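You operate a simulated robot arm through the tools that you are given. There is no shell and no other tool. Be economical: measure what you need, move in short steps, check, and stop when the job is done.

You are at the controls of a simulated robot arm. One attempt, no reset.

Task
Pack apple and small loaf in the brown tub; close the rusk canister.
Fine: after both are in, push the tub about eleven centimetres toward the sink wall; the lemon and the seed canister stay.

The check looks at the end state, three seconds after you hand in, the way a careful person would. Anything else that was tipped, shoved, dropped, spilled or broken makes it a failure.

Robot
A 5-joint arm with a two-finger parallel gripper, fixed in place. Base frame: the origin is at the foot of the arm, x ahead of it, y to its left, z up; the work surface is at about z = 0. Readings come in m, degrees, newtons and seconds.
With the tool pointing down near the work surface it reaches from about 0.26 to 0.6 m from the base axis. Its first joint turns from -66.0 to 66.0 degrees. The tool tilts only in the upright plane through the base axis and itself; it spins freely about its own axis. Payload 1.57 kg.
Tool frame: the origin (TCP) lies between the finger pads and is the grasp point; the fingertips stand 0.03 m ahead of it; z points along the fingers, y is the line along which they close. Largest opening 0.08 m; finger width 0.017, thickness 0.012; the body of the gripper, 0.04 by 0.082 m, starts 0.08 m behind the TCP.
Orientation is that of the tool frame in the base frame, as [roll, pitch, yaw] about the fixed x, y, z axes, in that order (R = Rz(yaw) Ry(pitch) Rx(roll)). With the fingers straight down and closing along the base's y, the tool's x points along the base's -x, its y along +y and its z along -z.

Tools
- The arm moves only by the tool nudge_tool. Its argument "targets" is a list of rows, each a list of 7 numbers: the turn, a rotation vector about the tool's x, y, z in degrees, then the shift along the tool's x, y, z in mm, then the gripper command, from -1 (fully open) to 1 (shut), values between in proportion. In form: [[wx, wy, wz, tx, ty, tz, hand], ...]. A call has 1 to 8 rows; each row shifts and turns the commanded pose from where the row before left it, along the tool's axes as they then stand. A row lasts 0.2 s, in which the tool goes at most 0.05 m and 8.6 degrees; a call with a longer step from one row to the next is refused whole, and so is a gripper value outside its range. Where a pose cannot be reached the arm comes as near as it can. A force on the tool above 40 N (or 10 N above the force at the start of the call, whichever is more), or a blocked arm, ends the call early, and 0.2 s more pass. Each finger travels about 0.153 m/s and halts on what it meets, pressing with about 22 N; the grip force reading is that of the motor and also rises with nothing between the fingers. The clock runs only during rows and for 0.2 s after the last one: add rows that do not move to give the fingers time. It gives the time, the measured TCP pose, the force on the tool (base axes), the opening and the grip force at its end, in the units of the frame above (readings bear some noise).
- Cameras (640 x 400 px; columns grow to the right, rows downward): "scene" is fixed at [0.0403, 0.4065, 0.5058]; the picture's right is [-0.68, -0.73, 0.00], its down [-0.53, 0.49, -0.69] and it looks along [0.51, -0.47, -0.72] (base axes); focal length 214 px, centre (320, 200). "wrist" rides on the gripper at [-0.032, 0, -0.078] in the tool frame; the picture's right is [0.00, -1.00, 0.00], its down [0.97, 0.00, -0.24] and it looks along [0.24, 0.00, 0.97] (tool axes); focal length 218 px, centre (320, 200). There is no depth. A picture from a camera that has moved, and an enlarged one, comes with that camera's place and axes in the base frame and with its lens.
- camera(camera): a new picture of that camera. The clock stands still meanwhile.
- enlarge(camera, box): a new picture of the part [left, top, right, bottom] of that camera's present view, enlarged. The clock stands still meanwhile.
- finish_job(): hands the job in; it is judged then, once.

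Work in short steps. Places have to be worked out from the pictures, the camera data and where the tool is seen: move nearer, look again, correct. Check each grasp and each placing, and mend what went wrong. You have 120 turns and 64 pictures in all, those below and enlarged ones among them. Open the gripper and draw the arm clear of the work before you hand the job in, unless the task says otherwise; then end with one line.

The tools are called after ">>>" by a JSON object that holds its "name" and its "arguments". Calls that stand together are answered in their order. nudge_tool: Moves the arm, as the interface text tells. Its arguments: {"type":"object","properties":{"targets":{"type":"array","items":{"type":"array","items":{"type":"number"}}}},"required":["targets"]} The other tools are called the same way: camera (camera) takes a picture; enlarge (camera, box) takes an enlarged picture of a part of a camera's view; finish_job () hands the job in.

At the start:

```text
time_s: 0.0
tool_pos: [0.2924, 0.1695, 0.3206]
ee_rot: [-180.0, 0.0, -179.9]
force: [0.5, 0.2, -0.8]
gripper_width: 0.0797
grip_force: 0.1
```

scene: 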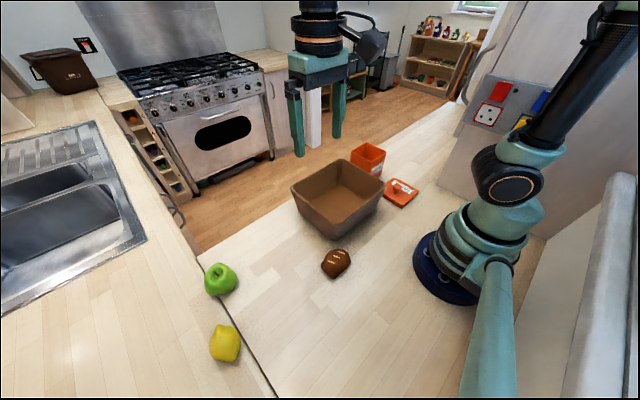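
wrist: 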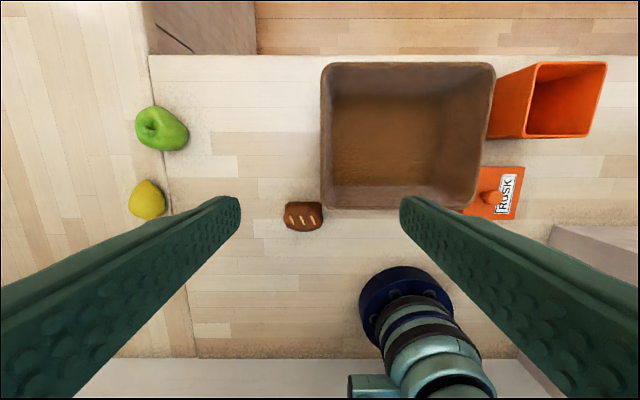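

The loaf looks to be near (0.20, 0.20), the apple near (0.35, 0.43) and the lemon near (0.23, 0.47). I'll enlarge the view around the tub and canister to measure them and to look for the seed canister.

>>> {"name": "enlarge", "arguments": {"camera": "scene", "box": [270, 120, 450, 290]}}

>>> {"name": "enlarge", "arguments": {"camera": "wrist", "box": [300, 40, 640, 252]}}

```text
2.35 times, centred on (360, 205) of scene
camera zoom: at [0.0403, 0.4065, 0.5058], right [-0.68, -0.73, 0.0], down [-0.53, 0.49, -0.69], along [0.51, -0.47, -0.72], focal length 505 px, centre (226, 188)
```

zoom: 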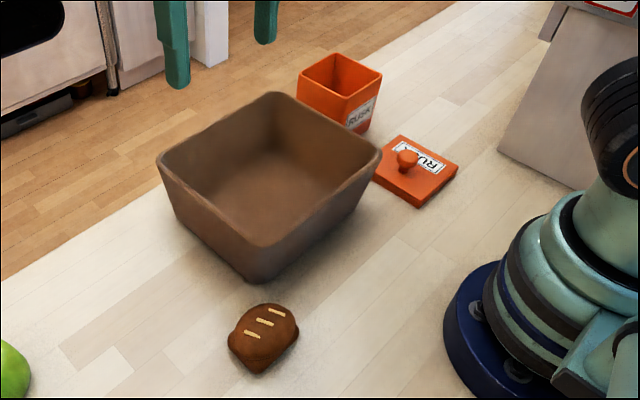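

```text
1.88 times, centred on (470, 146) of wrist
camera zoom: at [0.3242, 0.1696, 0.3995], right [0.0, -1.0, 0.0], down [-0.97, 0.0, 0.24], along [-0.24, 0.0, -0.97], focal length 411 px, centre (38, 302)
```

zoom: 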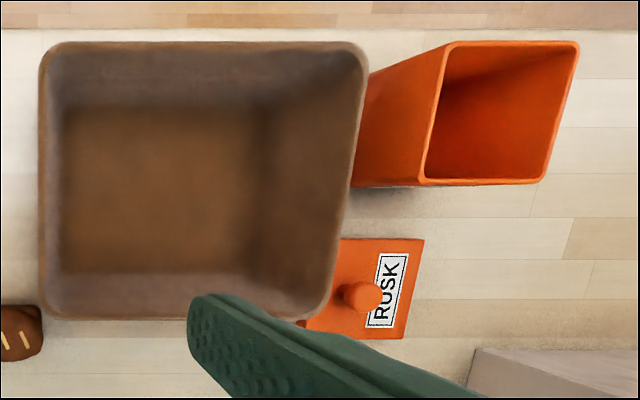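

The tub rim spans roughly x 0.23 to 0.425 and y -0.06 to 0.166, and it is about 0.085 high. The canister is near (0.38, -0.14), about 0.1 high, and the lid's knob is near (0.243, -0.127). I'll go above the loaf and start turning the fingers so they close along base x.

>>> {"name": "nudge_tool", "arguments": {"targets": [[0, 0, 0, 22.5, 7.75, 30, -1], [0, 0, 0, 22.5, 7.75, 30, -1], [0, 0, 0, 22.5, 7.75, 30, -1], [0, 0, 0, 22.5, 7.75, 30, -1], [0, 0, 8.5, 0, 0, 0, -1], [0, 0, 8.5, 0, 0, 0, -1], [0, 0, 8.5, 0, 0, 0, -1], [0, 0, 8.5, 0, 0, 0, -1]]}}

>>> {"name": "nudge_tool", "arguments": {"targets": [[0, 0, 8.5, 0, 0, 0, -1], [0, 0, 8.5, 0, 0, 0, -1], [0, 0, 8.5, 0, 0, 0, -1], [0, 0, 8.5, 0, 0, 0, -1], [0, 0, 8.5, 0, 0, 0, -1], [0, 0, 8.5, 0, 0, 0, -1], [0, 0, 5, 0, 0, 0, -1]]}}

>>> {"name": "camera", "arguments": {"camera": "wrist"}}

```text
time_s: 1.8
tool_pos: [0.202, 0.2013, 0.2009]
ee_rot: [-180.0, 0.0, 145.8]
force: [0.5, -0.4, -0.4]
gripper_width: 0.0799
grip_force: 0.0
```

```text
time_s: 3.4
tool_pos: [0.2036, 0.2011, 0.2003]
ee_rot: [-179.9, 0.0, 89.9]
force: [-0.8, 0.2, 0.3]
gripper_width: 0.0799
grip_force: 0.1
```

```text
59 pictures are left
camera wrist: at [0.2027, 0.1691, 0.2793], right [-1.0, 0.0, 0.0], down [0.0, 0.97, 0.24], along [0.0, 0.24, -0.97], focal length 218 px, centre (320, 200)
```

wrist: 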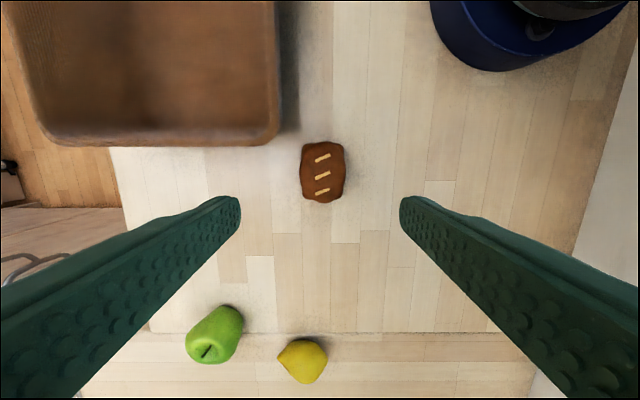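

The loaf is centred at about (0.2005, 0.199) and is about 0.05 m wide along x. I'll descend to TCP z ≈ 0.036 and close on it.

>>> {"name": "nudge_tool", "arguments": {"targets": [[0, 0, 0, -2, -2.5, 40, -1], [0, 0, 0, 0, 0, 40, -1], [0, 0, 0, 0, 0, 40, -1], [0, 0, 0, 0, 0, 30, -1], [0, 0, 0, 0, 0, 14, -1], [0, 0, 0, 0, 0, 0, -1]]}}

>>> {"name": "nudge_tool", "arguments": {"targets": [[0, 0, 0, 0, 0, 0, 0.3], [0, 0, 0, 0, 0, 0, 0.8], [0, 0, 0, 0, 0, 0, 0.8]]}}

```text
time_s: 4.8
tool_pos: [0.1997, 0.1998, 0.0361]
ee_rot: [-180.0, 0.0, 90.0]
force: [-0.1, -0.2, -0.2]
gripper_width: 0.0801
grip_force: 0.2
```

```text
time_s: 5.6
tool_pos: [0.1999, 0.2, 0.0382]
ee_rot: [180.0, 0.0, 90.1]
force: [0.0, -0.6, -0.5]
gripper_width: 0.0515
grip_force: 22.0
```

The loaf is held at an opening of 0.0515 m. I'll lift it and carry it over the tub at about (0.303, 0.01).

>>> {"name": "nudge_tool", "arguments": {"targets": [[0, 0, 0, 0, 0, -45, 0.8], [0, 0, 0, 0, 0, -45, 0.8], [0, 0, 0, 0, 0, -45, 0.8], [0, 0, 0, 0, 35, 0, 0.8], [0, 0, 0, 0, 35, 0, 0.8], [0, 0, 0, -35, 33, 0, 0.8], [0, 0, 0, -40, 0, 0, 0.8], [0, 0, 0, -40, 0, 0, 0.8]]}}

>>> {"name": "nudge_tool", "arguments": {"targets": [[0, 0, 0, -40, 0, 0, 0.8], [0, 0, 0, -35, 0, 0, 0.8], [0, 0, 0, 0, 0, 0, 0.8]]}}

>>> {"name": "camera", "arguments": {"camera": "wrist"}}

>>> {"name": "camera", "arguments": {"camera": "scene"}}

```text
time_s: 7.4
tool_pos: [0.3036, 0.0858, 0.1723]
ee_rot: [179.9, 0.0, 90.1]
force: [0.2, 0.9, -1.1]
gripper_width: 0.0516
grip_force: 22.2
```

```text
time_s: 8.2
tool_pos: [0.3044, 0.0086, 0.1735]
ee_rot: [-180.0, 0.0, 90.0]
force: [-0.6, -0.6, -0.8]
gripper_width: 0.0515
grip_force: 22.5
```

```text
58 pictures are left
camera wrist: at [0.3046, -0.0225, 0.2525], right [-1.0, 0.0, 0.0], down [0.0, 0.97, 0.24], along [0.0, 0.24, -0.97], focal length 218 px, centre (320, 200)
```

wrist: 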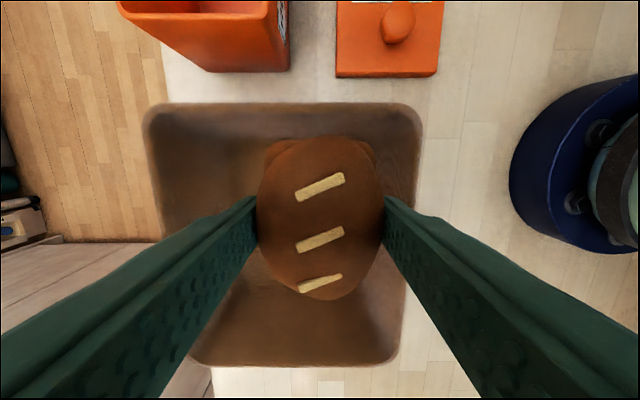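

```text
57 pictures are left
```

scene: 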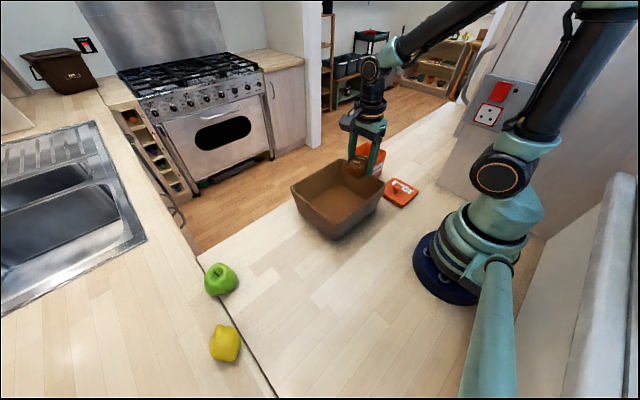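

The loaf is over the tub. I'll lower it to the floor, shift it slightly to +x, then release it with a partial opening.

>>> {"name": "nudge_tool", "arguments": {"targets": [[0, 0, 0, 0, 0, 40, 0.8], [0, 0, 0, 0, 0, 40, 0.8], [0, 0, 0, 0, 0, 30, 0.8], [0, 0, 0, 0, 0, 9, 0.8], [0, 0, 0, 0, 0, 5, 0.8], [0, 0, 0, 0, 0, 0, 0.8]]}}

```text
time_s: 9.6
tool_pos: [0.302, 0.0089, 0.0486]
ee_rot: [-179.9, 0.0, 90.0]
force: [0.1, 0.0, -0.7]
gripper_width: 0.0517
grip_force: 22.8
```

Nothing has touched yet. I'll go down a few millimetres more, release and rise.

>>> {"name": "nudge_tool", "arguments": {"targets": [[0, 0, 0, 0, 0, 3, 0.8], [0, 0, 0, 0, 0, 0, 0.8], [0, 0, 0, 0, 0, 0, -0.6], [0, 0, 0, 0, 0, 0, -0.6], [0, 0, 0, 0, 0, -20, -0.6], [0, 0, 0, 0, 0, -40, -0.6], [0, 0, 0, 0, 0, -45, -0.6], [0, 0, 0, 0, 0, -45, -0.6]]}}

>>> {"name": "camera", "arguments": {"camera": "wrist"}}

```text
time_s: 11.4
tool_pos: [0.3028, 0.0082, 0.1923]
ee_rot: [-179.9, 0.0, 90.0]
force: [-0.2, 0.1, -0.6]
gripper_width: 0.064
grip_force: 0.0
```

```text
56 pictures are left
camera wrist: at [0.3024, -0.0234, 0.2709], right [-1.0, 0.0, 0.0], down [0.0, 0.97, 0.24], along [0.0, 0.24, -0.97], focal length 218 px, centre (320, 200)
```

wrist: 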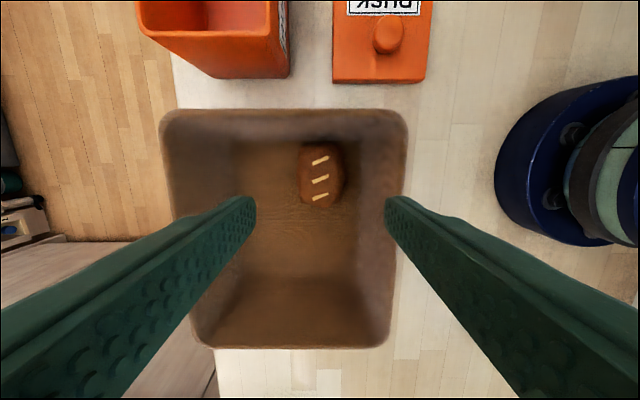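

The loaf sits in the tub at the low-x side. I'll travel over towards the apple and look at it from closer.

>>> {"name": "nudge_tool", "arguments": {"targets": [[0, 0, 0, 45, 6, 0, -1], [0, 0, 0, 45, 6, 0, -1], [0, 0, 0, 45, 6, 0, -1], [0, 0, 0, 45, 6, 0, -1], [0, 0, 0, 45, 6, 0, -1], [0, 0, 0, 45, 6, 0, -1], [0, 0, 0, 45, 6, 0, -1], [0, 0, 0, 45, 5, 0, -1]]}}

>>> {"name": "camera", "arguments": {"camera": "wrist"}}

>>> {"name": "enlarge", "arguments": {"camera": "scene", "box": [180, 240, 280, 380]}}

```text
time_s: 13.2
tool_pos: [0.3487, 0.3704, 0.1951]
ee_rot: [180.0, 0.0, 89.7]
force: [-0.6, -0.3, 0.0]
gripper_width: 0.08
grip_force: 0.2
```

```text
55 pictures are left
camera wrist: at [0.3476, 0.3374, 0.2743], right [-1.0, 0.0, 0.0], down [0.0, 0.97, 0.24], along [0.0, 0.24, -0.97], focal length 218 px, centre (320, 200)
```

wrist: 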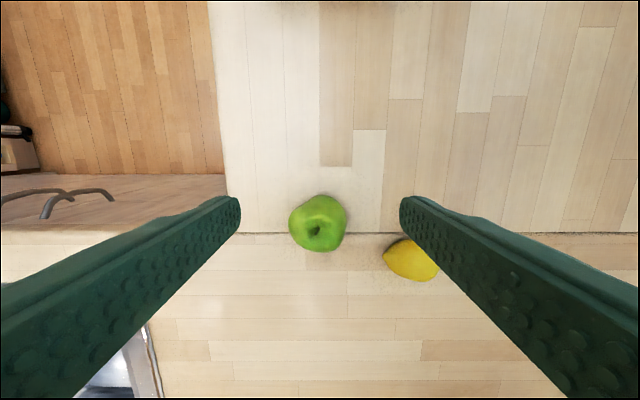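

```text
2.86 times, centred on (230, 310) of scene
camera zoom: at [0.0403, 0.4065, 0.5058], right [-0.68, -0.73, 0.0], down [-0.53, 0.49, -0.69], along [0.51, -0.47, -0.72], focal length 613 px, centre (577, -114)
```

zoom: 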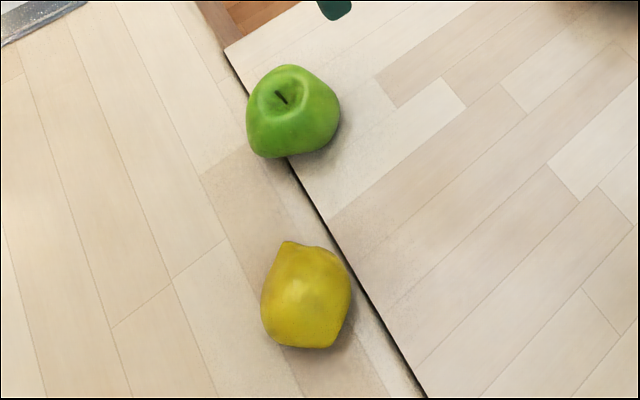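

The apple centre is at about (0.349, 0.426) and it is about 0.066 m across, so there is little finger clearance. I'll line up above it and look again before going around it.

>>> {"name": "nudge_tool", "arguments": {"targets": [[0, 0, 0, 28, 0, 20, -1], [0, 0, 0, 27, 0, 20, -1], [0, 0, 0, 0, 0, 35, -1], [0, 0, 0, 0, 0, 0, -1]]}}

>>> {"name": "camera", "arguments": {"camera": "wrist"}}

```text
time_s: 14.2
tool_pos: [0.3505, 0.4268, 0.1225]
ee_rot: [180.0, 0.0, 89.9]
force: [0.6, 0.6, 0.4]
gripper_width: 0.08
grip_force: 0.1
```

```text
53 pictures are left
camera wrist: at [0.35, 0.3943, 0.2002], right [-1.0, 0.0, 0.0], down [0.0, 0.97, 0.24], along [0.0, 0.24, -0.97], focal length 218 px, centre (320, 200)
```

wrist: 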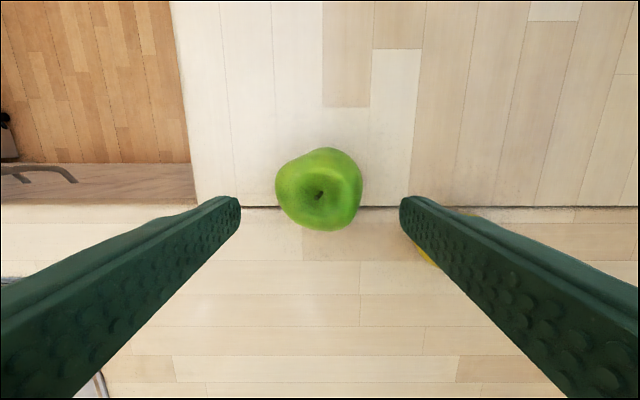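

The apple is centred between the fingers at about (0.350, 0.427). I'll descend to z ≈ 0.037 and grasp it.

>>> {"name": "nudge_tool", "arguments": {"targets": [[0, 0, 0, 0, 0, 35, -1], [0, 0, 0, 0, 0, 30, -1], [0, 0, 0, 0, 0, 20, -1], [0, 0, 0, 0, 0, 0, -1], [0, 0, 0, 0, 0, 0, 0.5], [0, 0, 0, 0, 0, 0, 0.7], [0, 0, 0, 0, 0, 0, 0.7]]}}

```text
time_s: 15.8
tool_pos: [0.3507, 0.4245, 0.0349]
ee_rot: [-180.0, 0.0, 90.0]
force: [-0.4, 0.1, 0.0]
gripper_width: 0.0689
grip_force: 21.3
```

The apple is held at an opening of 0.069 m. I'll lift it and carry it towards the tub, then turn so the fingers open along y beside the loaf.

>>> {"name": "nudge_tool", "arguments": {"targets": [[0, 0, 0, 0, 0, -40, 0.7], [0, 0, 0, 0, 0, -45, 0.7], [0, 0, 0, 0, 0, -45, 0.7], [0, 0, 0, 0, 0, -30, 0.7], [0, 0, 0, -45, 2, 0, 0.7], [0, 0, 0, -45, 2, 0, 0.7], [0, 0, 0, -45, 2, 0, 0.7], [0, 0, 0, -45, 2, 0, 0.7]]}}

>>> {"name": "nudge_tool", "arguments": {"targets": [[0, 0, 0, -45, 2, 0, 0.7], [0, 0, 0, -45, 2, 0, 0.7], [0, 0, 0, -45, 2, 0, 0.7], [0, 0, 0, -45, 2, 0, 0.7], [0, 0, 0, -35, 2, 0, 0.7], [0, 0, -8.5, 0, 0, 0, 0.7], [0, 0, -8.5, 0, 0, 0, 0.7], [0, 0, -8.5, 0, 0, 0, 0.7]]}}

>>> {"name": "nudge_tool", "arguments": {"targets": [[0, 0, -8.5, 0, 0, 0, 0.7], [0, 0, -8.5, 0, 0, 0, 0.7], [0, 0, -8.5, 0, 0, 0, 0.7], [0, 0, -8.5, 0, 0, 0, 0.7], [0, 0, -8.5, 0, 0, 0, 0.7], [0, 0, -8.5, 0, 0, 0, 0.7], [0, 0, -8.5, 0, 0, 0, 0.7], [0, 0, -5, 0, 0, 0, 0.7]]}}

>>> {"name": "camera", "arguments": {"camera": "wrist"}}

```text
time_s: 17.6
tool_pos: [0.3553, 0.2431, 0.1936]
ee_rot: [180.0, -0.1, 90.0]
force: [1.3, 0.5, -1.2]
gripper_width: 0.069
grip_force: 22.1
```

```text
time_s: 19.4
tool_pos: [0.3685, 0.0297, 0.1949]
ee_rot: [-179.9, 0.0, 115.6]
force: [0.3, -0.2, -1.6]
gripper_width: 0.0688
grip_force: 22.0
```

```text
time_s: 21.2
tool_pos: [0.3685, 0.0297, 0.1941]
ee_rot: [-180.0, 0.0, -179.8]
force: [0.5, -0.3, -1.5]
gripper_width: 0.0689
grip_force: 22.7
```

```text
52 pictures are left
camera wrist: at [0.3996, 0.0287, 0.2731], right [0.0, -1.0, 0.0], down [-0.97, 0.0, 0.24], along [-0.24, 0.0, -0.97], focal length 218 px, centre (320, 200)
```

wrist: 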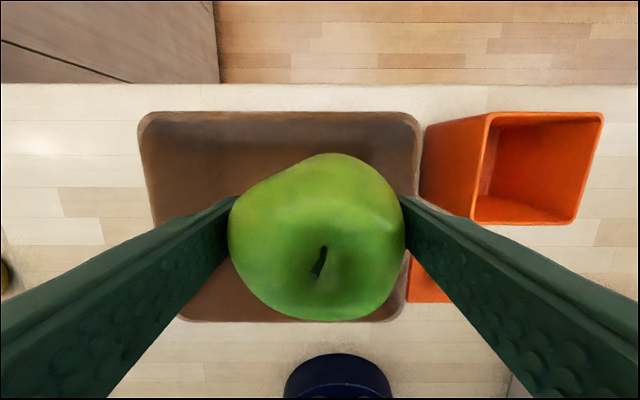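

The tub rim spans y from about -0.05 to 0.173. I'll lower the apple into the +x half of the tub.

>>> {"name": "nudge_tool", "arguments": {"targets": [[0, 0, 0, 0, 0, 40, 0.7], [0, 0, 0, 0, 0, 40, 0.7], [0, 0, 0, 0, 0, 40, 0.7], [0, 0, 0, 0, 0, 18, 0.7], [0, 0, 0, 0, 0, 10, 0.7], [0, 0, 0, 0, 0, 0, 0.7]]}}

```text
time_s: 22.6
tool_pos: [0.3686, 0.0281, 0.0477]
ee_rot: [180.0, 0.1, -180.0]
force: [0.4, -0.3, -1.8]
gripper_width: 0.0686
grip_force: 22.1
```

There is still no contact, so I'll go 5 mm lower, release and rise.

>>> {"name": "nudge_tool", "arguments": {"targets": [[0, 0, 0, 0, 0, 5, 0.7], [0, 0, 0, 0, 0, 0, 0.7], [0, 0, 0, 0, 0, 0, -1], [0, 0, 0, 0, 0, 0, -1], [0, 0, 0, 0, 0, -25, -1], [0, 0, 0, 0, 0, -40, -1], [0, 0, 0, 0, 0, -45, -1], [0, 0, 0, 0, 0, -45, -1]]}}

>>> {"name": "camera", "arguments": {"camera": "wrist"}}

```text
time_s: 24.4
tool_pos: [0.3683, 0.0292, 0.1973]
ee_rot: [-180.0, 0.0, 179.9]
force: [-0.2, -0.1, 0.4]
gripper_width: 0.08
grip_force: 0.1
```

```text
51 pictures are left
camera wrist: at [0.3992, 0.0286, 0.2763], right [0.0, -1.0, 0.0], down [-0.97, 0.0, 0.24], along [-0.24, 0.0, -0.97], focal length 218 px, centre (320, 200)
```

wrist: 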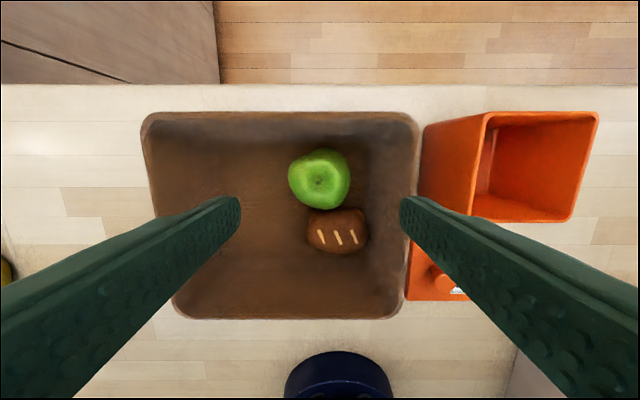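

The apple and loaf both rest in the tub, with clear space at its +y side. The sink counter lies towards +y, so I'll push the inner +y wall with two spread fingers so the tub does not rotate. First I move over (0.33, 0.10) and turn.

>>> {"name": "nudge_tool", "arguments": {"targets": [[0, 0, 0, 19, 37, 0, -1], [0, 0, 0, 19, 37, 0, -1], [0, 0, 8.5, 0, 0, 0, -1], [0, 0, 8.5, 0, 0, 0, -1], [0, 0, 8.5, 0, 0, 0, -1], [0, 0, 8.5, 0, 0, 0, -1], [0, 0, 8.5, 0, 0, 0, -1], [0, 0, 8.5, 0, 0, 0, -1]]}}

>>> {"name": "nudge_tool", "arguments": {"targets": [[0, 0, 8.5, 0, 0, 0, -0.8], [0, 0, 8.5, 0, 0, 0, -0.8], [0, 0, 8.5, 0, 0, 0, -0.8], [0, 0, 8.5, 0, 0, 0, -0.8], [0, 0, 5, 0, 0, 0, -0.8]]}}

>>> {"name": "camera", "arguments": {"camera": "wrist"}}

>>> {"name": "camera", "arguments": {"camera": "scene"}}

```text
time_s: 26.2
tool_pos: [0.3295, 0.1032, 0.1963]
ee_rot: [-179.9, 0.1, 128.8]
force: [-0.1, 0.1, 0.3]
gripper_width: 0.08
grip_force: 0.0
```

```text
time_s: 27.4
tool_pos: [0.3287, 0.1034, 0.1971]
ee_rot: [-180.0, 0.0, 89.9]
force: [-0.3, 0.1, -0.4]
gripper_width: 0.072
grip_force: 0.0
```

```text
50 pictures are left
camera wrist: at [0.33, 0.071, 0.2756], right [-1.0, 0.0, 0.0], down [0.0, 0.97, 0.24], along [0.0, 0.24, -0.97], focal length 218 px, centre (320, 200)
```

wrist: 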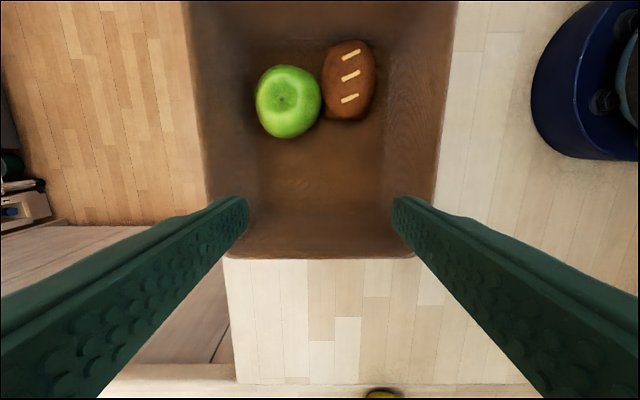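

```text
49 pictures are left
```

scene: 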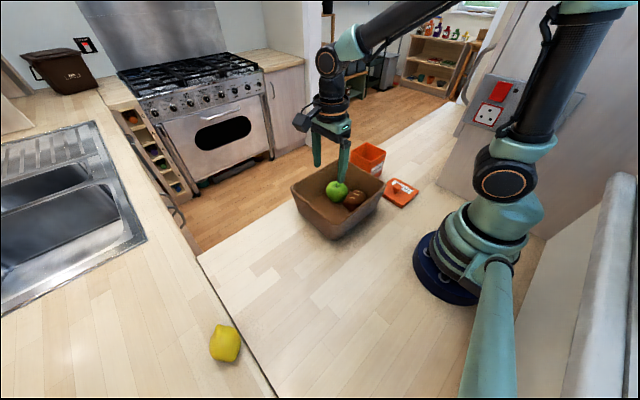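

The floor near the +y wall is clear. I'll descend to TCP z ≈ 0.05, with fingertips about 2 cm above the table, and creep towards the wall.

>>> {"name": "nudge_tool", "arguments": {"targets": [[0, 0, 0, 0, 0, 40, -0.8], [0, 0, 0, 0, 0, 40, -0.8], [0, 0, 0, 0, 0, 40, -0.8], [0, 0, 0, 0, 0, 25, -0.8], [0, 0, 0, 12, 0, 0, -0.8], [0, 0, 0, 10, 0, 0, -0.8], [0, 0, 0, 0, 0, 0, -0.8]]}}

>>> {"name": "camera", "arguments": {"camera": "wrist"}}

```text
time_s: 29.0
tool_pos: [0.3291, 0.1262, 0.0523]
ee_rot: [-179.9, 0.0, 90.0]
force: [0.5, -1.0, 0.7]
gripper_width: 0.0717
grip_force: 0.0
```

```text
48 pictures are left
camera wrist: at [0.3289, 0.093, 0.1304], right [-1.0, 0.0, 0.0], down [0.0, 0.97, 0.24], along [0.0, 0.24, -0.97], focal length 218 px, centre (320, 200)
```

wrist: 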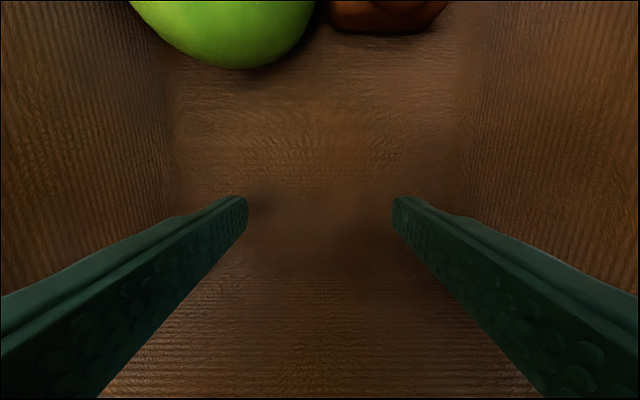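

I'll creep on to find the contact.

>>> {"name": "nudge_tool", "arguments": {"targets": [[0, 0, 0, 8, 0, 0, -0.8], [0, 0, 0, 8, 0, 0, -0.8], [0, 0, 0, 0, 0, 0, -0.8]]}}

>>> {"name": "camera", "arguments": {"camera": "scene"}}

```text
time_s: 29.8
tool_pos: [0.3291, 0.1407, 0.0514]
ee_rot: [180.0, 0.1, 90.0]
force: [-0.4, -0.2, -0.1]
gripper_width: 0.072
grip_force: 0.1
```

```text
47 pictures are left
```

scene: 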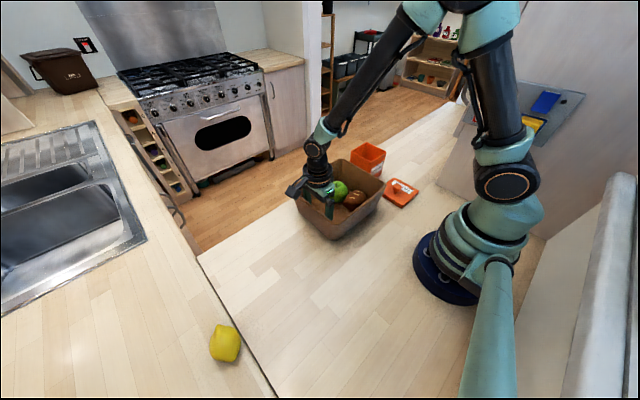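

The tub does not appear to have moved yet. I'll push on about 70 mm in small rows and then measure.

>>> {"name": "nudge_tool", "arguments": {"targets": [[0, 0, 0, 8, 0, 0, -0.8], [0, 0, 0, 9, 0, 0, -0.8], [0, 0, 0, 10, 0, 0, -0.8], [0, 0, 0, 10, 0, 0, -0.8], [0, 0, 0, 10, 0, 0, -0.8], [0, 0, 0, 10, 0, 0, -0.8], [0, 0, 0, 10, 0, 0, -0.8], [0, 0, 0, 0, 0, 0, -0.8]]}}

>>> {"name": "camera", "arguments": {"camera": "scene"}}

>>> {"name": "enlarge", "arguments": {"camera": "scene", "box": [270, 120, 450, 290]}}

```text
time_s: 31.6
tool_pos: [0.3308, 0.2077, 0.0506]
ee_rot: [-179.9, 0.0, 90.0]
force: [-0.5, -2.3, 1.6]
gripper_width: 0.072
grip_force: 0.1
```

```text
46 pictures are left
```

scene: 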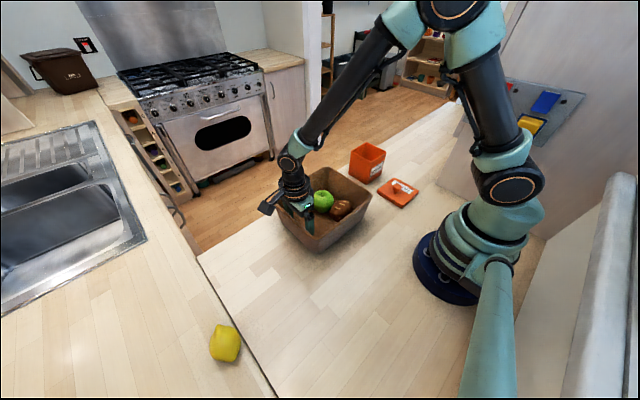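

```text
2.35 times, centred on (360, 205) of scene
camera zoom: at [0.0403, 0.4065, 0.5058], right [-0.68, -0.73, 0.0], down [-0.53, 0.49, -0.69], along [0.51, -0.47, -0.72], focal length 505 px, centre (226, 188)
```

zoom: 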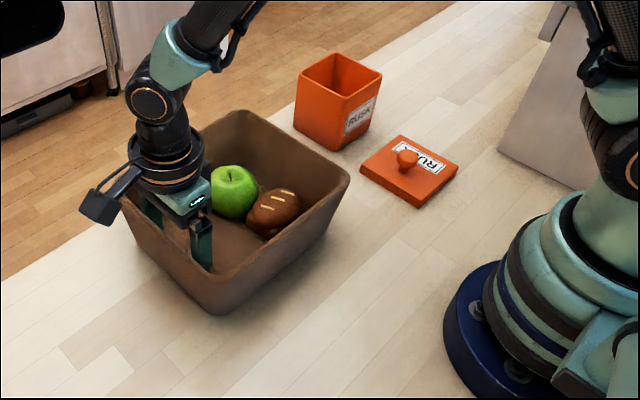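

The tub has moved about 0.053 m, and the canister and lid are undisturbed. I'll push another 56 mm.

>>> {"name": "nudge_tool", "arguments": {"targets": [[0, 0, 0, 9, 0, 0, -0.8], [0, 0, 0, 10, 0, 0, -0.8], [0, 0, 0, 10, 0, 0, -0.8], [0, 0, 0, 10, 0, 0, -0.8], [0, 0, 0, 10, 0, 0, -0.8], [0, 0, 0, 7, 0, 0, -0.8], [0, 0, 0, 0, 0, 0, -0.8]]}}

>>> {"name": "enlarge", "arguments": {"camera": "scene", "box": [230, 120, 410, 290]}}

```text
time_s: 33.2
tool_pos: [0.3294, 0.2641, 0.0522]
ee_rot: [-179.9, 0.0, 90.0]
force: [0.3, -3.0, 0.7]
gripper_width: 0.0718
grip_force: 0.2
```

```text
2.35 times, centred on (320, 205) of scene
camera zoom: at [0.0403, 0.4065, 0.5058], right [-0.68, -0.73, 0.0], down [-0.53, 0.49, -0.69], along [0.51, -0.47, -0.72], focal length 505 px, centre (320, 188)
```

zoom: 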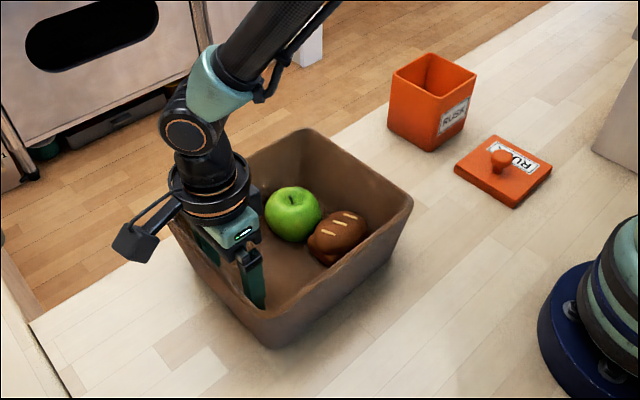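

The tub has moved about 0.11 m (0.107 and 0.118 from two corners) and is not skewed. I'll back off the wall, rise, and then look from above.

>>> {"name": "nudge_tool", "arguments": {"targets": [[0, 0, 0, -8, 0, 0, -0.8], [0, 0, 0, 0, 0, -30, -0.8], [0, 0, 0, 0, 0, -45, -0.8], [0, 0, 0, 0, 0, -45, -0.8], [0, 0, 0, -45, 0, -20, -0.8], [0, 0, 0, -48, 0, 0, -0.8], [0, 0, 0, -48, 0, 0, -0.8], [0, 0, 0, -48, 0, 0, -0.8]]}}

>>> {"name": "camera", "arguments": {"camera": "wrist"}}

```text
time_s: 35.0
tool_pos: [0.3324, 0.0688, 0.1928]
ee_rot: [-180.0, -0.1, 90.1]
force: [0.1, 0.9, -0.4]
gripper_width: 0.0717
grip_force: 0.1
```

```text
43 pictures are left
camera wrist: at [0.3319, 0.0364, 0.2716], right [-1.0, 0.0, 0.0], down [0.0, 0.97, 0.24], along [0.0, 0.24, -0.97], focal length 218 px, centre (320, 200)
```

wrist: 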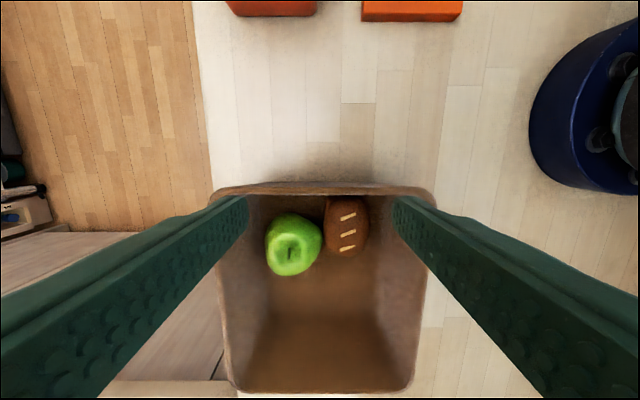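

Contents are fine and the space around the lid is free now. I'll move above the knob and look closely.

>>> {"name": "nudge_tool", "arguments": {"targets": [[0, 0, 0, -40, -18, 0, -0.8], [0, 0, 0, -40, -18, 0, -0.8], [0, 0, 0, -40, -18, 0, -0.8], [0, 0, 0, -40, -18, 0, -0.8], [0, 0, 0, -35, -15, 0, -0.8], [0, 0, 0, 0, 0, 40, -0.8], [0, 0, 0, 0, 0, 0, -0.8]]}}

>>> {"name": "camera", "arguments": {"camera": "wrist"}}

```text
time_s: 36.6
tool_pos: [0.2452, -0.1269, 0.1533]
ee_rot: [180.0, 0.0, 90.0]
force: [0.1, -0.5, 0.9]
gripper_width: 0.0721
grip_force: 0.1
```

```text
42 pictures are left
camera wrist: at [0.245, -0.1595, 0.2313], right [-1.0, 0.0, 0.0], down [0.0, 0.97, 0.24], along [0.0, 0.24, -0.97], focal length 218 px, centre (320, 200)
```

wrist: 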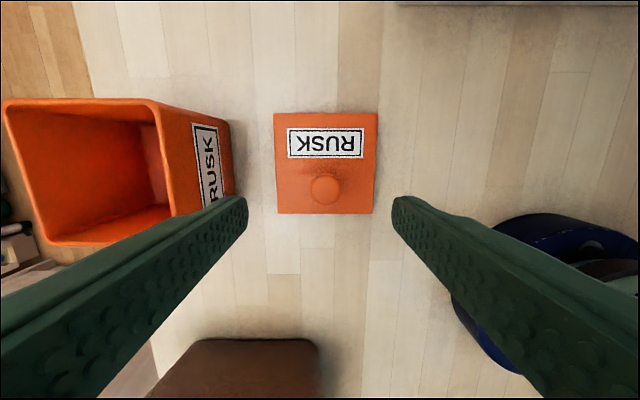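

The lid is about 0.098 m square, centred at (0.2395, -0.141), with its knob off-centre near (0.2395, -0.122). Before picking it up I'll view the canister from above to get its rim precisely.

>>> {"name": "nudge_tool", "arguments": {"targets": [[0, 0, 0, 0, 0, -45, -0.8], [0, 0, 0, 0, 0, -35, -0.8], [0, 0, 0, 0, 45, 0, -0.8], [0, 0, 0, 0, 45, 0, -0.8], [0, 0, 0, 0, 43, 0, -0.8], [0, 0, 0, 0, 0, 0, -0.8]]}}

>>> {"name": "camera", "arguments": {"camera": "wrist"}}

```text
time_s: 38.0
tool_pos: [0.3787, -0.1266, 0.2314]
ee_rot: [180.0, 0.0, 90.1]
force: [-0.7, -0.5, 0.1]
gripper_width: 0.072
grip_force: 0.0
```

```text
41 pictures are left
camera wrist: at [0.3781, -0.1596, 0.3102], right [-1.0, 0.0, 0.0], down [0.0, 0.97, 0.24], along [0.0, 0.24, -0.97], focal length 218 px, centre (320, 200)
```

wrist: 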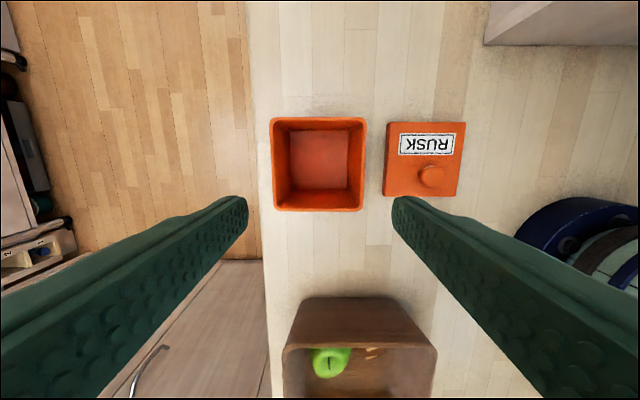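

>>> {"name": "enlarge", "arguments": {"camera": "wrist", "box": [240, 100, 480, 250]}}

```text
2.67 times, centred on (360, 175) of wrist
camera zoom: at [0.3781, -0.1596, 0.3102], right [-1.0, 0.0, 0.0], down [0.0, 0.97, 0.24], along [0.0, 0.24, -0.97], focal length 582 px, centre (213, 267)
```

zoom: 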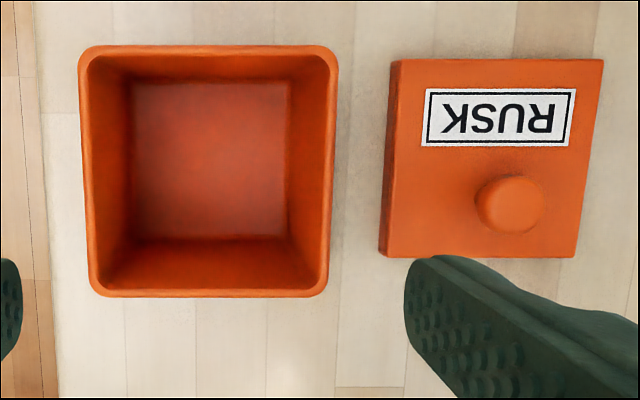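

Canister rim: x 0.335 to 0.424 and y -0.185 to -0.096, centred at (0.3795, -0.1405). The lid centre is (0.2405, -0.141) and the knob is at about (0.239, -0.122). Because the knob is off-centre in y, I'll grip it along y so the lid does not pivot; next I move over it and turn.

>>> {"name": "nudge_tool", "arguments": {"targets": [[0, 0, 0, 2, -47, 0, -0.8], [0, 0, 0, 2, -47, 0, -0.8], [0, 0, 0, 0, -45, 0, -0.8], [0, 0, -8.5, 0, 0, 0, -0.8], [0, 0, -8.5, 0, 0, 0, -0.8], [0, 0, -8.5, 0, 0, 0, -0.8], [0, 0, -8.5, 0, 0, 0, -0.8], [0, 0, -8.5, 0, 0, 0, -0.8]]}}

>>> {"name": "nudge_tool", "arguments": {"targets": [[0, 0, -8.5, 0, 0, 0, -0.5], [0, 0, -8.5, 0, 0, 0, -0.5], [0, 0, -8.5, 0, 0, 0, -0.5], [0, 0, -8.5, 0, 0, 0, -0.5], [0, 0, -8.5, 0, 0, 0, -0.5], [0, 0, -5.1, 0, 0, 0, -0.5], [0, 0, 0, 0, 0, 50, -0.5], [0, 0, 0, 0, 0, 45, -0.5]]}}

>>> {"name": "camera", "arguments": {"camera": "wrist"}}

>>> {"name": "enlarge", "arguments": {"camera": "scene", "box": [340, 130, 440, 220]}}

```text
time_s: 39.8
tool_pos: [0.2361, -0.1237, 0.2314]
ee_rot: [-179.9, 0.1, 132.7]
force: [0.4, -0.3, -0.2]
gripper_width: 0.0722
grip_force: 0.0
```

```text
time_s: 41.6
tool_pos: [0.2381, -0.1228, 0.1361]
ee_rot: [180.0, 0.0, 180.0]
force: [0.3, 0.0, 0.0]
gripper_width: 0.0601
grip_force: 0.1
```

```text
39 pictures are left
camera wrist: at [0.27, -0.1237, 0.2147], right [0.0, -1.0, 0.0], down [-0.97, 0.0, 0.24], along [-0.24, 0.0, -0.97], focal length 218 px, centre (320, 200)
```

wrist: 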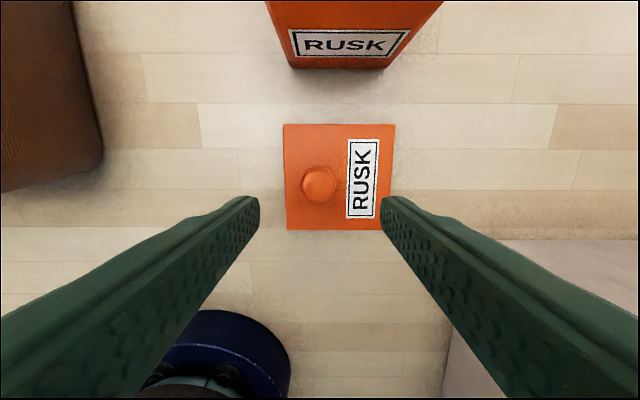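

```text
4.44 times, centred on (390, 175) of scene
camera zoom: at [0.0403, 0.4065, 0.5058], right [-0.68, -0.73, 0.0], down [-0.53, 0.49, -0.69], along [0.51, -0.47, -0.72], focal length 953 px, centre (9, 311)
```

zoom: 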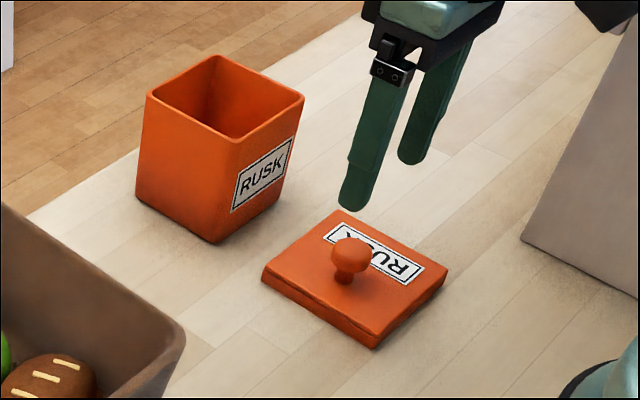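

The canister rim is about 0.102 m high. The knob is at (0.240, -0.123) and the lid centre is about 17 mm to its -y side. I'll descend with the fingertips just above the lid plate and close on the knob.

>>> {"name": "nudge_tool", "arguments": {"targets": [[0, 0, 0, -2, 0, 35, -0.5], [0, 0, 0, 0, 0, 30, -0.5], [0, 0, 0, 0, 0, 15, -0.5], [0, 0, 0, 0, 0, 0, -0.5]]}}

>>> {"name": "enlarge", "arguments": {"camera": "scene", "box": [340, 130, 440, 220]}}

```text
time_s: 42.6
tool_pos: [0.24, -0.1229, 0.0571]
ee_rot: [-179.9, 0.0, -179.9]
force: [-0.3, -0.4, 0.7]
gripper_width: 0.06
grip_force: 0.0
```

```text
4.44 times, centred on (390, 175) of scene
camera zoom: at [0.0403, 0.4065, 0.5058], right [-0.68, -0.73, 0.0], down [-0.53, 0.49, -0.69], along [0.51, -0.47, -0.72], focal length 953 px, centre (9, 311)
```

zoom: 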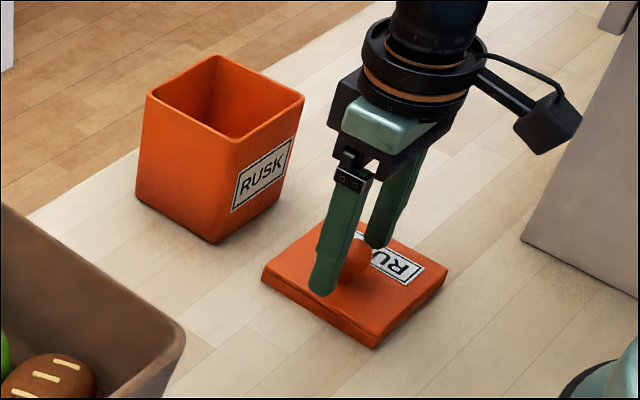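

The fingers straddle the knob just above the plate. I'll close, then lift 40 mm and check.

>>> {"name": "nudge_tool", "arguments": {"targets": [[0, 0, 0, 0, 0, 0, 0.5], [0, 0, 0, 0, 0, 0, 1], [0, 0, 0, 0, 0, 0, 1], [0, 0, 0, 0, 0, 0, 1]]}}

>>> {"name": "nudge_tool", "arguments": {"targets": [[0, 0, 0, 0, 0, -10, 1], [0, 0, 0, 0, 0, -30, 1], [0, 0, 0, 0, 0, -40, 1], [0, 0, 0, 0, 0, -45, 1], [0, 0, 0, 0, 0, 0, 1]]}}

>>> {"name": "camera", "arguments": {"camera": "wrist"}}

>>> {"name": "enlarge", "arguments": {"camera": "scene", "box": [340, 110, 440, 200]}}

```text
time_s: 43.6
tool_pos: [0.2394, -0.1229, 0.0575]
ee_rot: [-179.9, 0.1, -180.0]
force: [0.5, -0.7, 0.4]
gripper_width: 0.0264
grip_force: 22.0
```

```text
time_s: 44.8
tool_pos: [0.2407, -0.1249, 0.1821]
ee_rot: [-180.0, -0.1, -179.9]
force: [0.3, 0.3, -0.4]
gripper_width: 0.0266
grip_force: 21.9
```

```text
36 pictures are left
camera wrist: at [0.2732, -0.125, 0.2605], right [0.0, -1.0, 0.0], down [-0.97, 0.0, 0.24], along [-0.24, 0.0, -0.97], focal length 218 px, centre (320, 200)
```

wrist: 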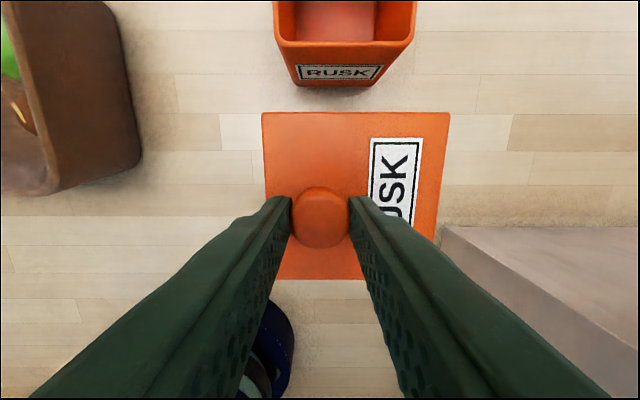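

```text
4.44 times, centred on (390, 155) of scene
camera zoom: at [0.0403, 0.4065, 0.5058], right [-0.68, -0.73, 0.0], down [-0.53, 0.49, -0.69], along [0.51, -0.47, -0.72], focal length 953 px, centre (9, 400)
```

zoom: 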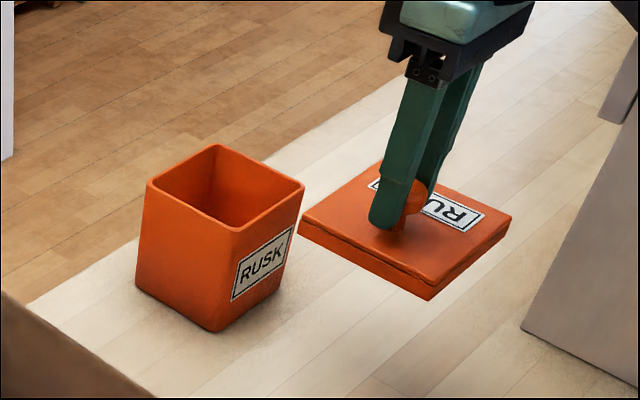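

The lid is held level, and its centre is about (+0.001, -0.018) from the TCP. I'll carry it so that its centre lies over the canister, with the TCP at about (0.3785, -0.1225).

>>> {"name": "nudge_tool", "arguments": {"targets": [[0, 0, 0, 0, 0, -15, 1], [0, 0, 0, -35, 1, 0, 1], [0, 0, 0, -35, 1, 0, 1], [0, 0, 0, -35, 0.5, 0, 1], [0, 0, 0, -33, 0, 0, 1], [0, 0, 0, 0, 0, 0, 1], [0, 0, 0, 0, 0, 0, 1]]}}

>>> {"name": "camera", "arguments": {"camera": "wrist"}}

>>> {"name": "enlarge", "arguments": {"camera": "scene", "box": [320, 100, 420, 190]}}

```text
time_s: 46.4
tool_pos: [0.3793, -0.1214, 0.1954]
ee_rot: [-179.9, 0.0, -179.8]
force: [-0.3, 0.2, -0.7]
gripper_width: 0.0263
grip_force: 22.2
```

```text
34 pictures are left
camera wrist: at [0.4114, -0.121, 0.2747], right [0.0, -1.0, 0.0], down [-0.97, 0.0, 0.24], along [-0.24, 0.0, -0.97], focal length 218 px, centre (320, 200)
```

wrist: 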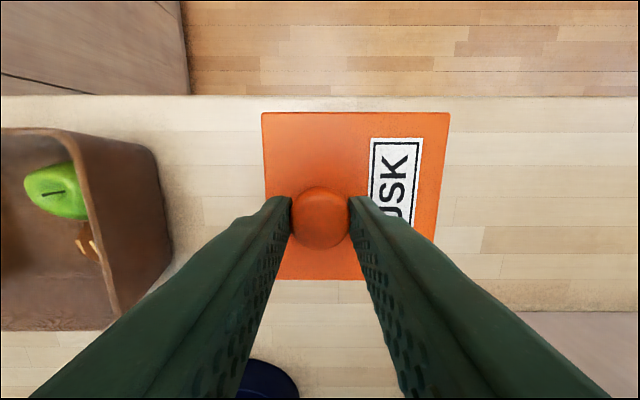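

```text
4.44 times, centred on (370, 145) of scene
camera zoom: at [0.0403, 0.4065, 0.5058], right [-0.68, -0.73, 0.0], down [-0.53, 0.49, -0.69], along [0.51, -0.47, -0.72], focal length 953 px, centre (98, 444)
```

zoom: 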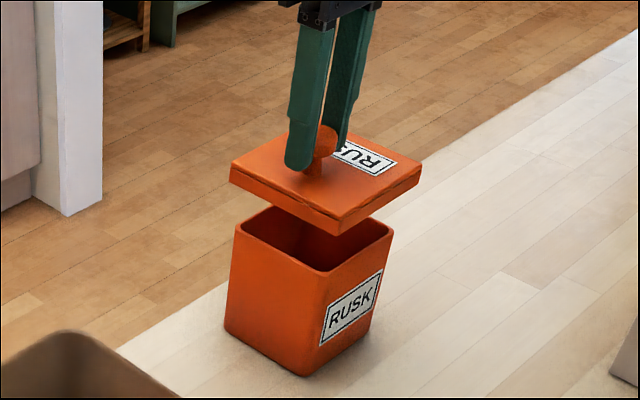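

It looks close to aligned. I'll lower to just above the rim and shift 1 mm in -x and +y, then check again.

>>> {"name": "nudge_tool", "arguments": {"targets": [[0, 0, 0, 1, 0.5, 15, 1], [0, 0, 0, 0, 0, 13, 1], [0, 0, 0, 0, 0, 0, 1]]}}

>>> {"name": "enlarge", "arguments": {"camera": "scene", "box": [335, 120, 405, 190]}}

>>> {"name": "camera", "arguments": {"camera": "wrist"}}

```text
time_s: 47.2
tool_pos: [0.3765, -0.1205, 0.1691]
ee_rot: [179.9, 0.0, -179.8]
force: [-0.6, 0.0, -1.0]
gripper_width: 0.0264
grip_force: 21.8
```

```text
5.71 times, centred on (370, 155) of scene
camera zoom: at [0.0403, 0.4065, 0.5058], right [-0.68, -0.73, 0.0], down [-0.53, 0.49, -0.69], along [0.51, -0.47, -0.72], focal length 1226 px, centre (34, 457)
```

zoom: 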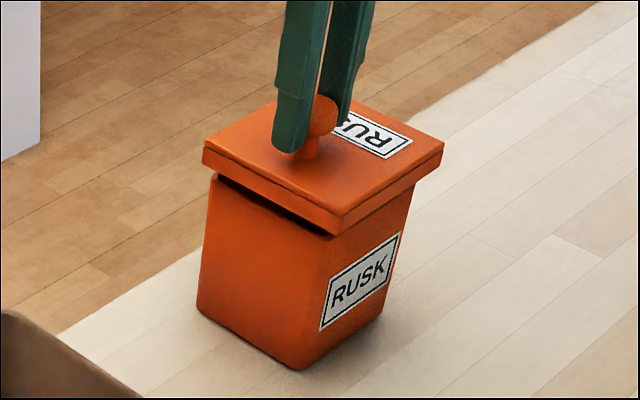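

```text
31 pictures are left
camera wrist: at [0.408, -0.1204, 0.2475], right [0.0, -1.0, 0.0], down [-0.97, 0.0, 0.24], along [-0.24, 0.0, -0.97], focal length 218 px, centre (320, 200)
```

wrist: 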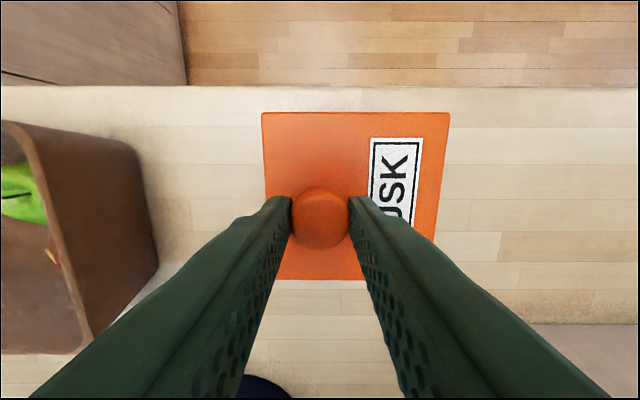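

The lid overhangs nearly evenly on all sides. I'll correct by +2 mm in x and -1.5 mm in y and lower slowly onto the rim.

>>> {"name": "nudge_tool", "arguments": {"targets": [[0, 0, 0, -2, -1.5, 2, 1], [0, 0, 0, 0, 0, 3, 1], [0, 0, 0, 0, 0, 3, 1], [0, 0, 0, 0, 0, 0, 1]]}}

>>> {"name": "enlarge", "arguments": {"camera": "scene", "box": [335, 120, 405, 190]}}

```text
time_s: 48.2
tool_pos: [0.3782, -0.1226, 0.1608]
ee_rot: [-180.0, 0.0, -179.8]
force: [-0.2, 0.3, -0.5]
gripper_width: 0.0262
grip_force: 22.4
```

```text
5.71 times, centred on (370, 155) of scene
camera zoom: at [0.0403, 0.4065, 0.5058], right [-0.68, -0.73, 0.0], down [-0.53, 0.49, -0.69], along [0.51, -0.47, -0.72], focal length 1226 px, centre (34, 457)
```

zoom: 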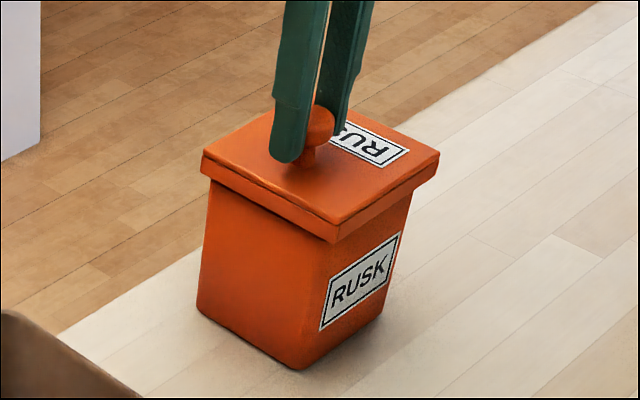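

No contact yet. I'll go on down in 2 mm rows and watch the force.

>>> {"name": "nudge_tool", "arguments": {"targets": [[0, 0, 0, 0, 0, 2, 1], [0, 0, 0, 0, 0, 2, 1], [0, 0, 0, 0, 0, 0, 1]]}}

>>> {"name": "nudge_tool", "arguments": {"targets": [[0, 0, 0, 0, 0, 2, 1], [0, 0, 0, 0, 0, 0, 1]]}}

>>> {"name": "enlarge", "arguments": {"camera": "scene", "box": [335, 120, 405, 190]}}

```text
time_s: 49.0
tool_pos: [0.3777, -0.1226, 0.1563]
ee_rot: [-180.0, 0.0, -179.9]
force: [-0.6, 0.0, 4.1]
gripper_width: 0.0262
grip_force: 22.1
```

```text
time_s: 49.6
tool_pos: [0.3779, -0.1226, 0.155]
ee_rot: [-180.0, 0.1, -180.0]
force: [-0.1, 1.5, 10.1]
gripper_width: 0.0263
grip_force: 21.9
```

```text
5.71 times, centred on (370, 155) of scene
camera zoom: at [0.0402, 0.4065, 0.5058], right [-0.68, -0.73, 0.0], down [-0.53, 0.49, -0.69], along [0.51, -0.47, -0.72], focal length 1226 px, centre (34, 457)
```

zoom: 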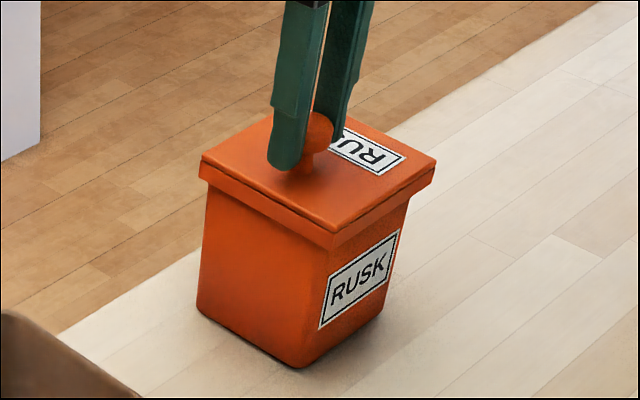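

Contact force rose to 10 N with the lid bottom near z 0.098, which is about the rim height. To check that it is truly seated and not perched on a lip, I'll ease the pressure and make a tiny sideways test.

>>> {"name": "nudge_tool", "arguments": {"targets": [[0, 0, 0, 0, 0, -1, 1], [0, 0, 0, -2, 0, 0, 1], [0, 0, 0, 0, 0, 0, 1]]}}

>>> {"name": "nudge_tool", "arguments": {"targets": [[0, 0, 0, 2, 0, 0, 1], [0, 0, 0, 0, 2, 0, 1], [0, 0, 0, 0, 0, 0, 1]]}}

>>> {"name": "enlarge", "arguments": {"camera": "scene", "box": [335, 120, 405, 190]}}

```text
time_s: 50.4
tool_pos: [0.3785, -0.1212, 0.1557]
ee_rot: [179.9, -0.1, -179.9]
force: [-0.8, -0.7, 1.0]
gripper_width: 0.0263
grip_force: 22.0
```

```text
time_s: 51.2
tool_pos: [0.3777, -0.1203, 0.1552]
ee_rot: [-179.9, 0.0, -179.9]
force: [-0.6, -1.0, 0.7]
gripper_width: 0.0263
grip_force: 21.4
```

```text
5.71 times, centred on (370, 155) of scene
camera zoom: at [0.0403, 0.4065, 0.5058], right [-0.68, -0.73, 0.0], down [-0.53, 0.49, -0.69], along [0.51, -0.47, -0.72], focal length 1226 px, centre (34, 457)
```

zoom: 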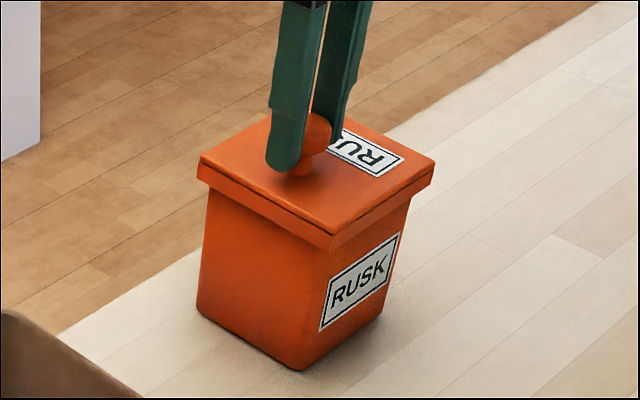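

The force dropped to about 1 N while z stayed at 0.155, so the lid may have slipped in. I'll press down again in small steps.

>>> {"name": "nudge_tool", "arguments": {"targets": [[0, 0, 0, 0, 0, 2, 1], [0, 0, 0, 0, 0, 0, 1]]}}

>>> {"name": "nudge_tool", "arguments": {"targets": [[0, 0, 0, 0, 0, 2, 1], [0, 0, 0, 0, 0, 0, 1]]}}

```text
time_s: 51.8
tool_pos: [0.3784, -0.1216, 0.1533]
ee_rot: [180.0, 0.0, -179.9]
force: [-0.6, 1.0, -0.2]
gripper_width: 0.0263
grip_force: 21.9
```

```text
time_s: 52.4
tool_pos: [0.3789, -0.1202, 0.1527]
ee_rot: [180.0, -0.1, -179.9]
force: [0.0, -1.8, 0.0]
gripper_width: 0.0263
grip_force: 22.3
```

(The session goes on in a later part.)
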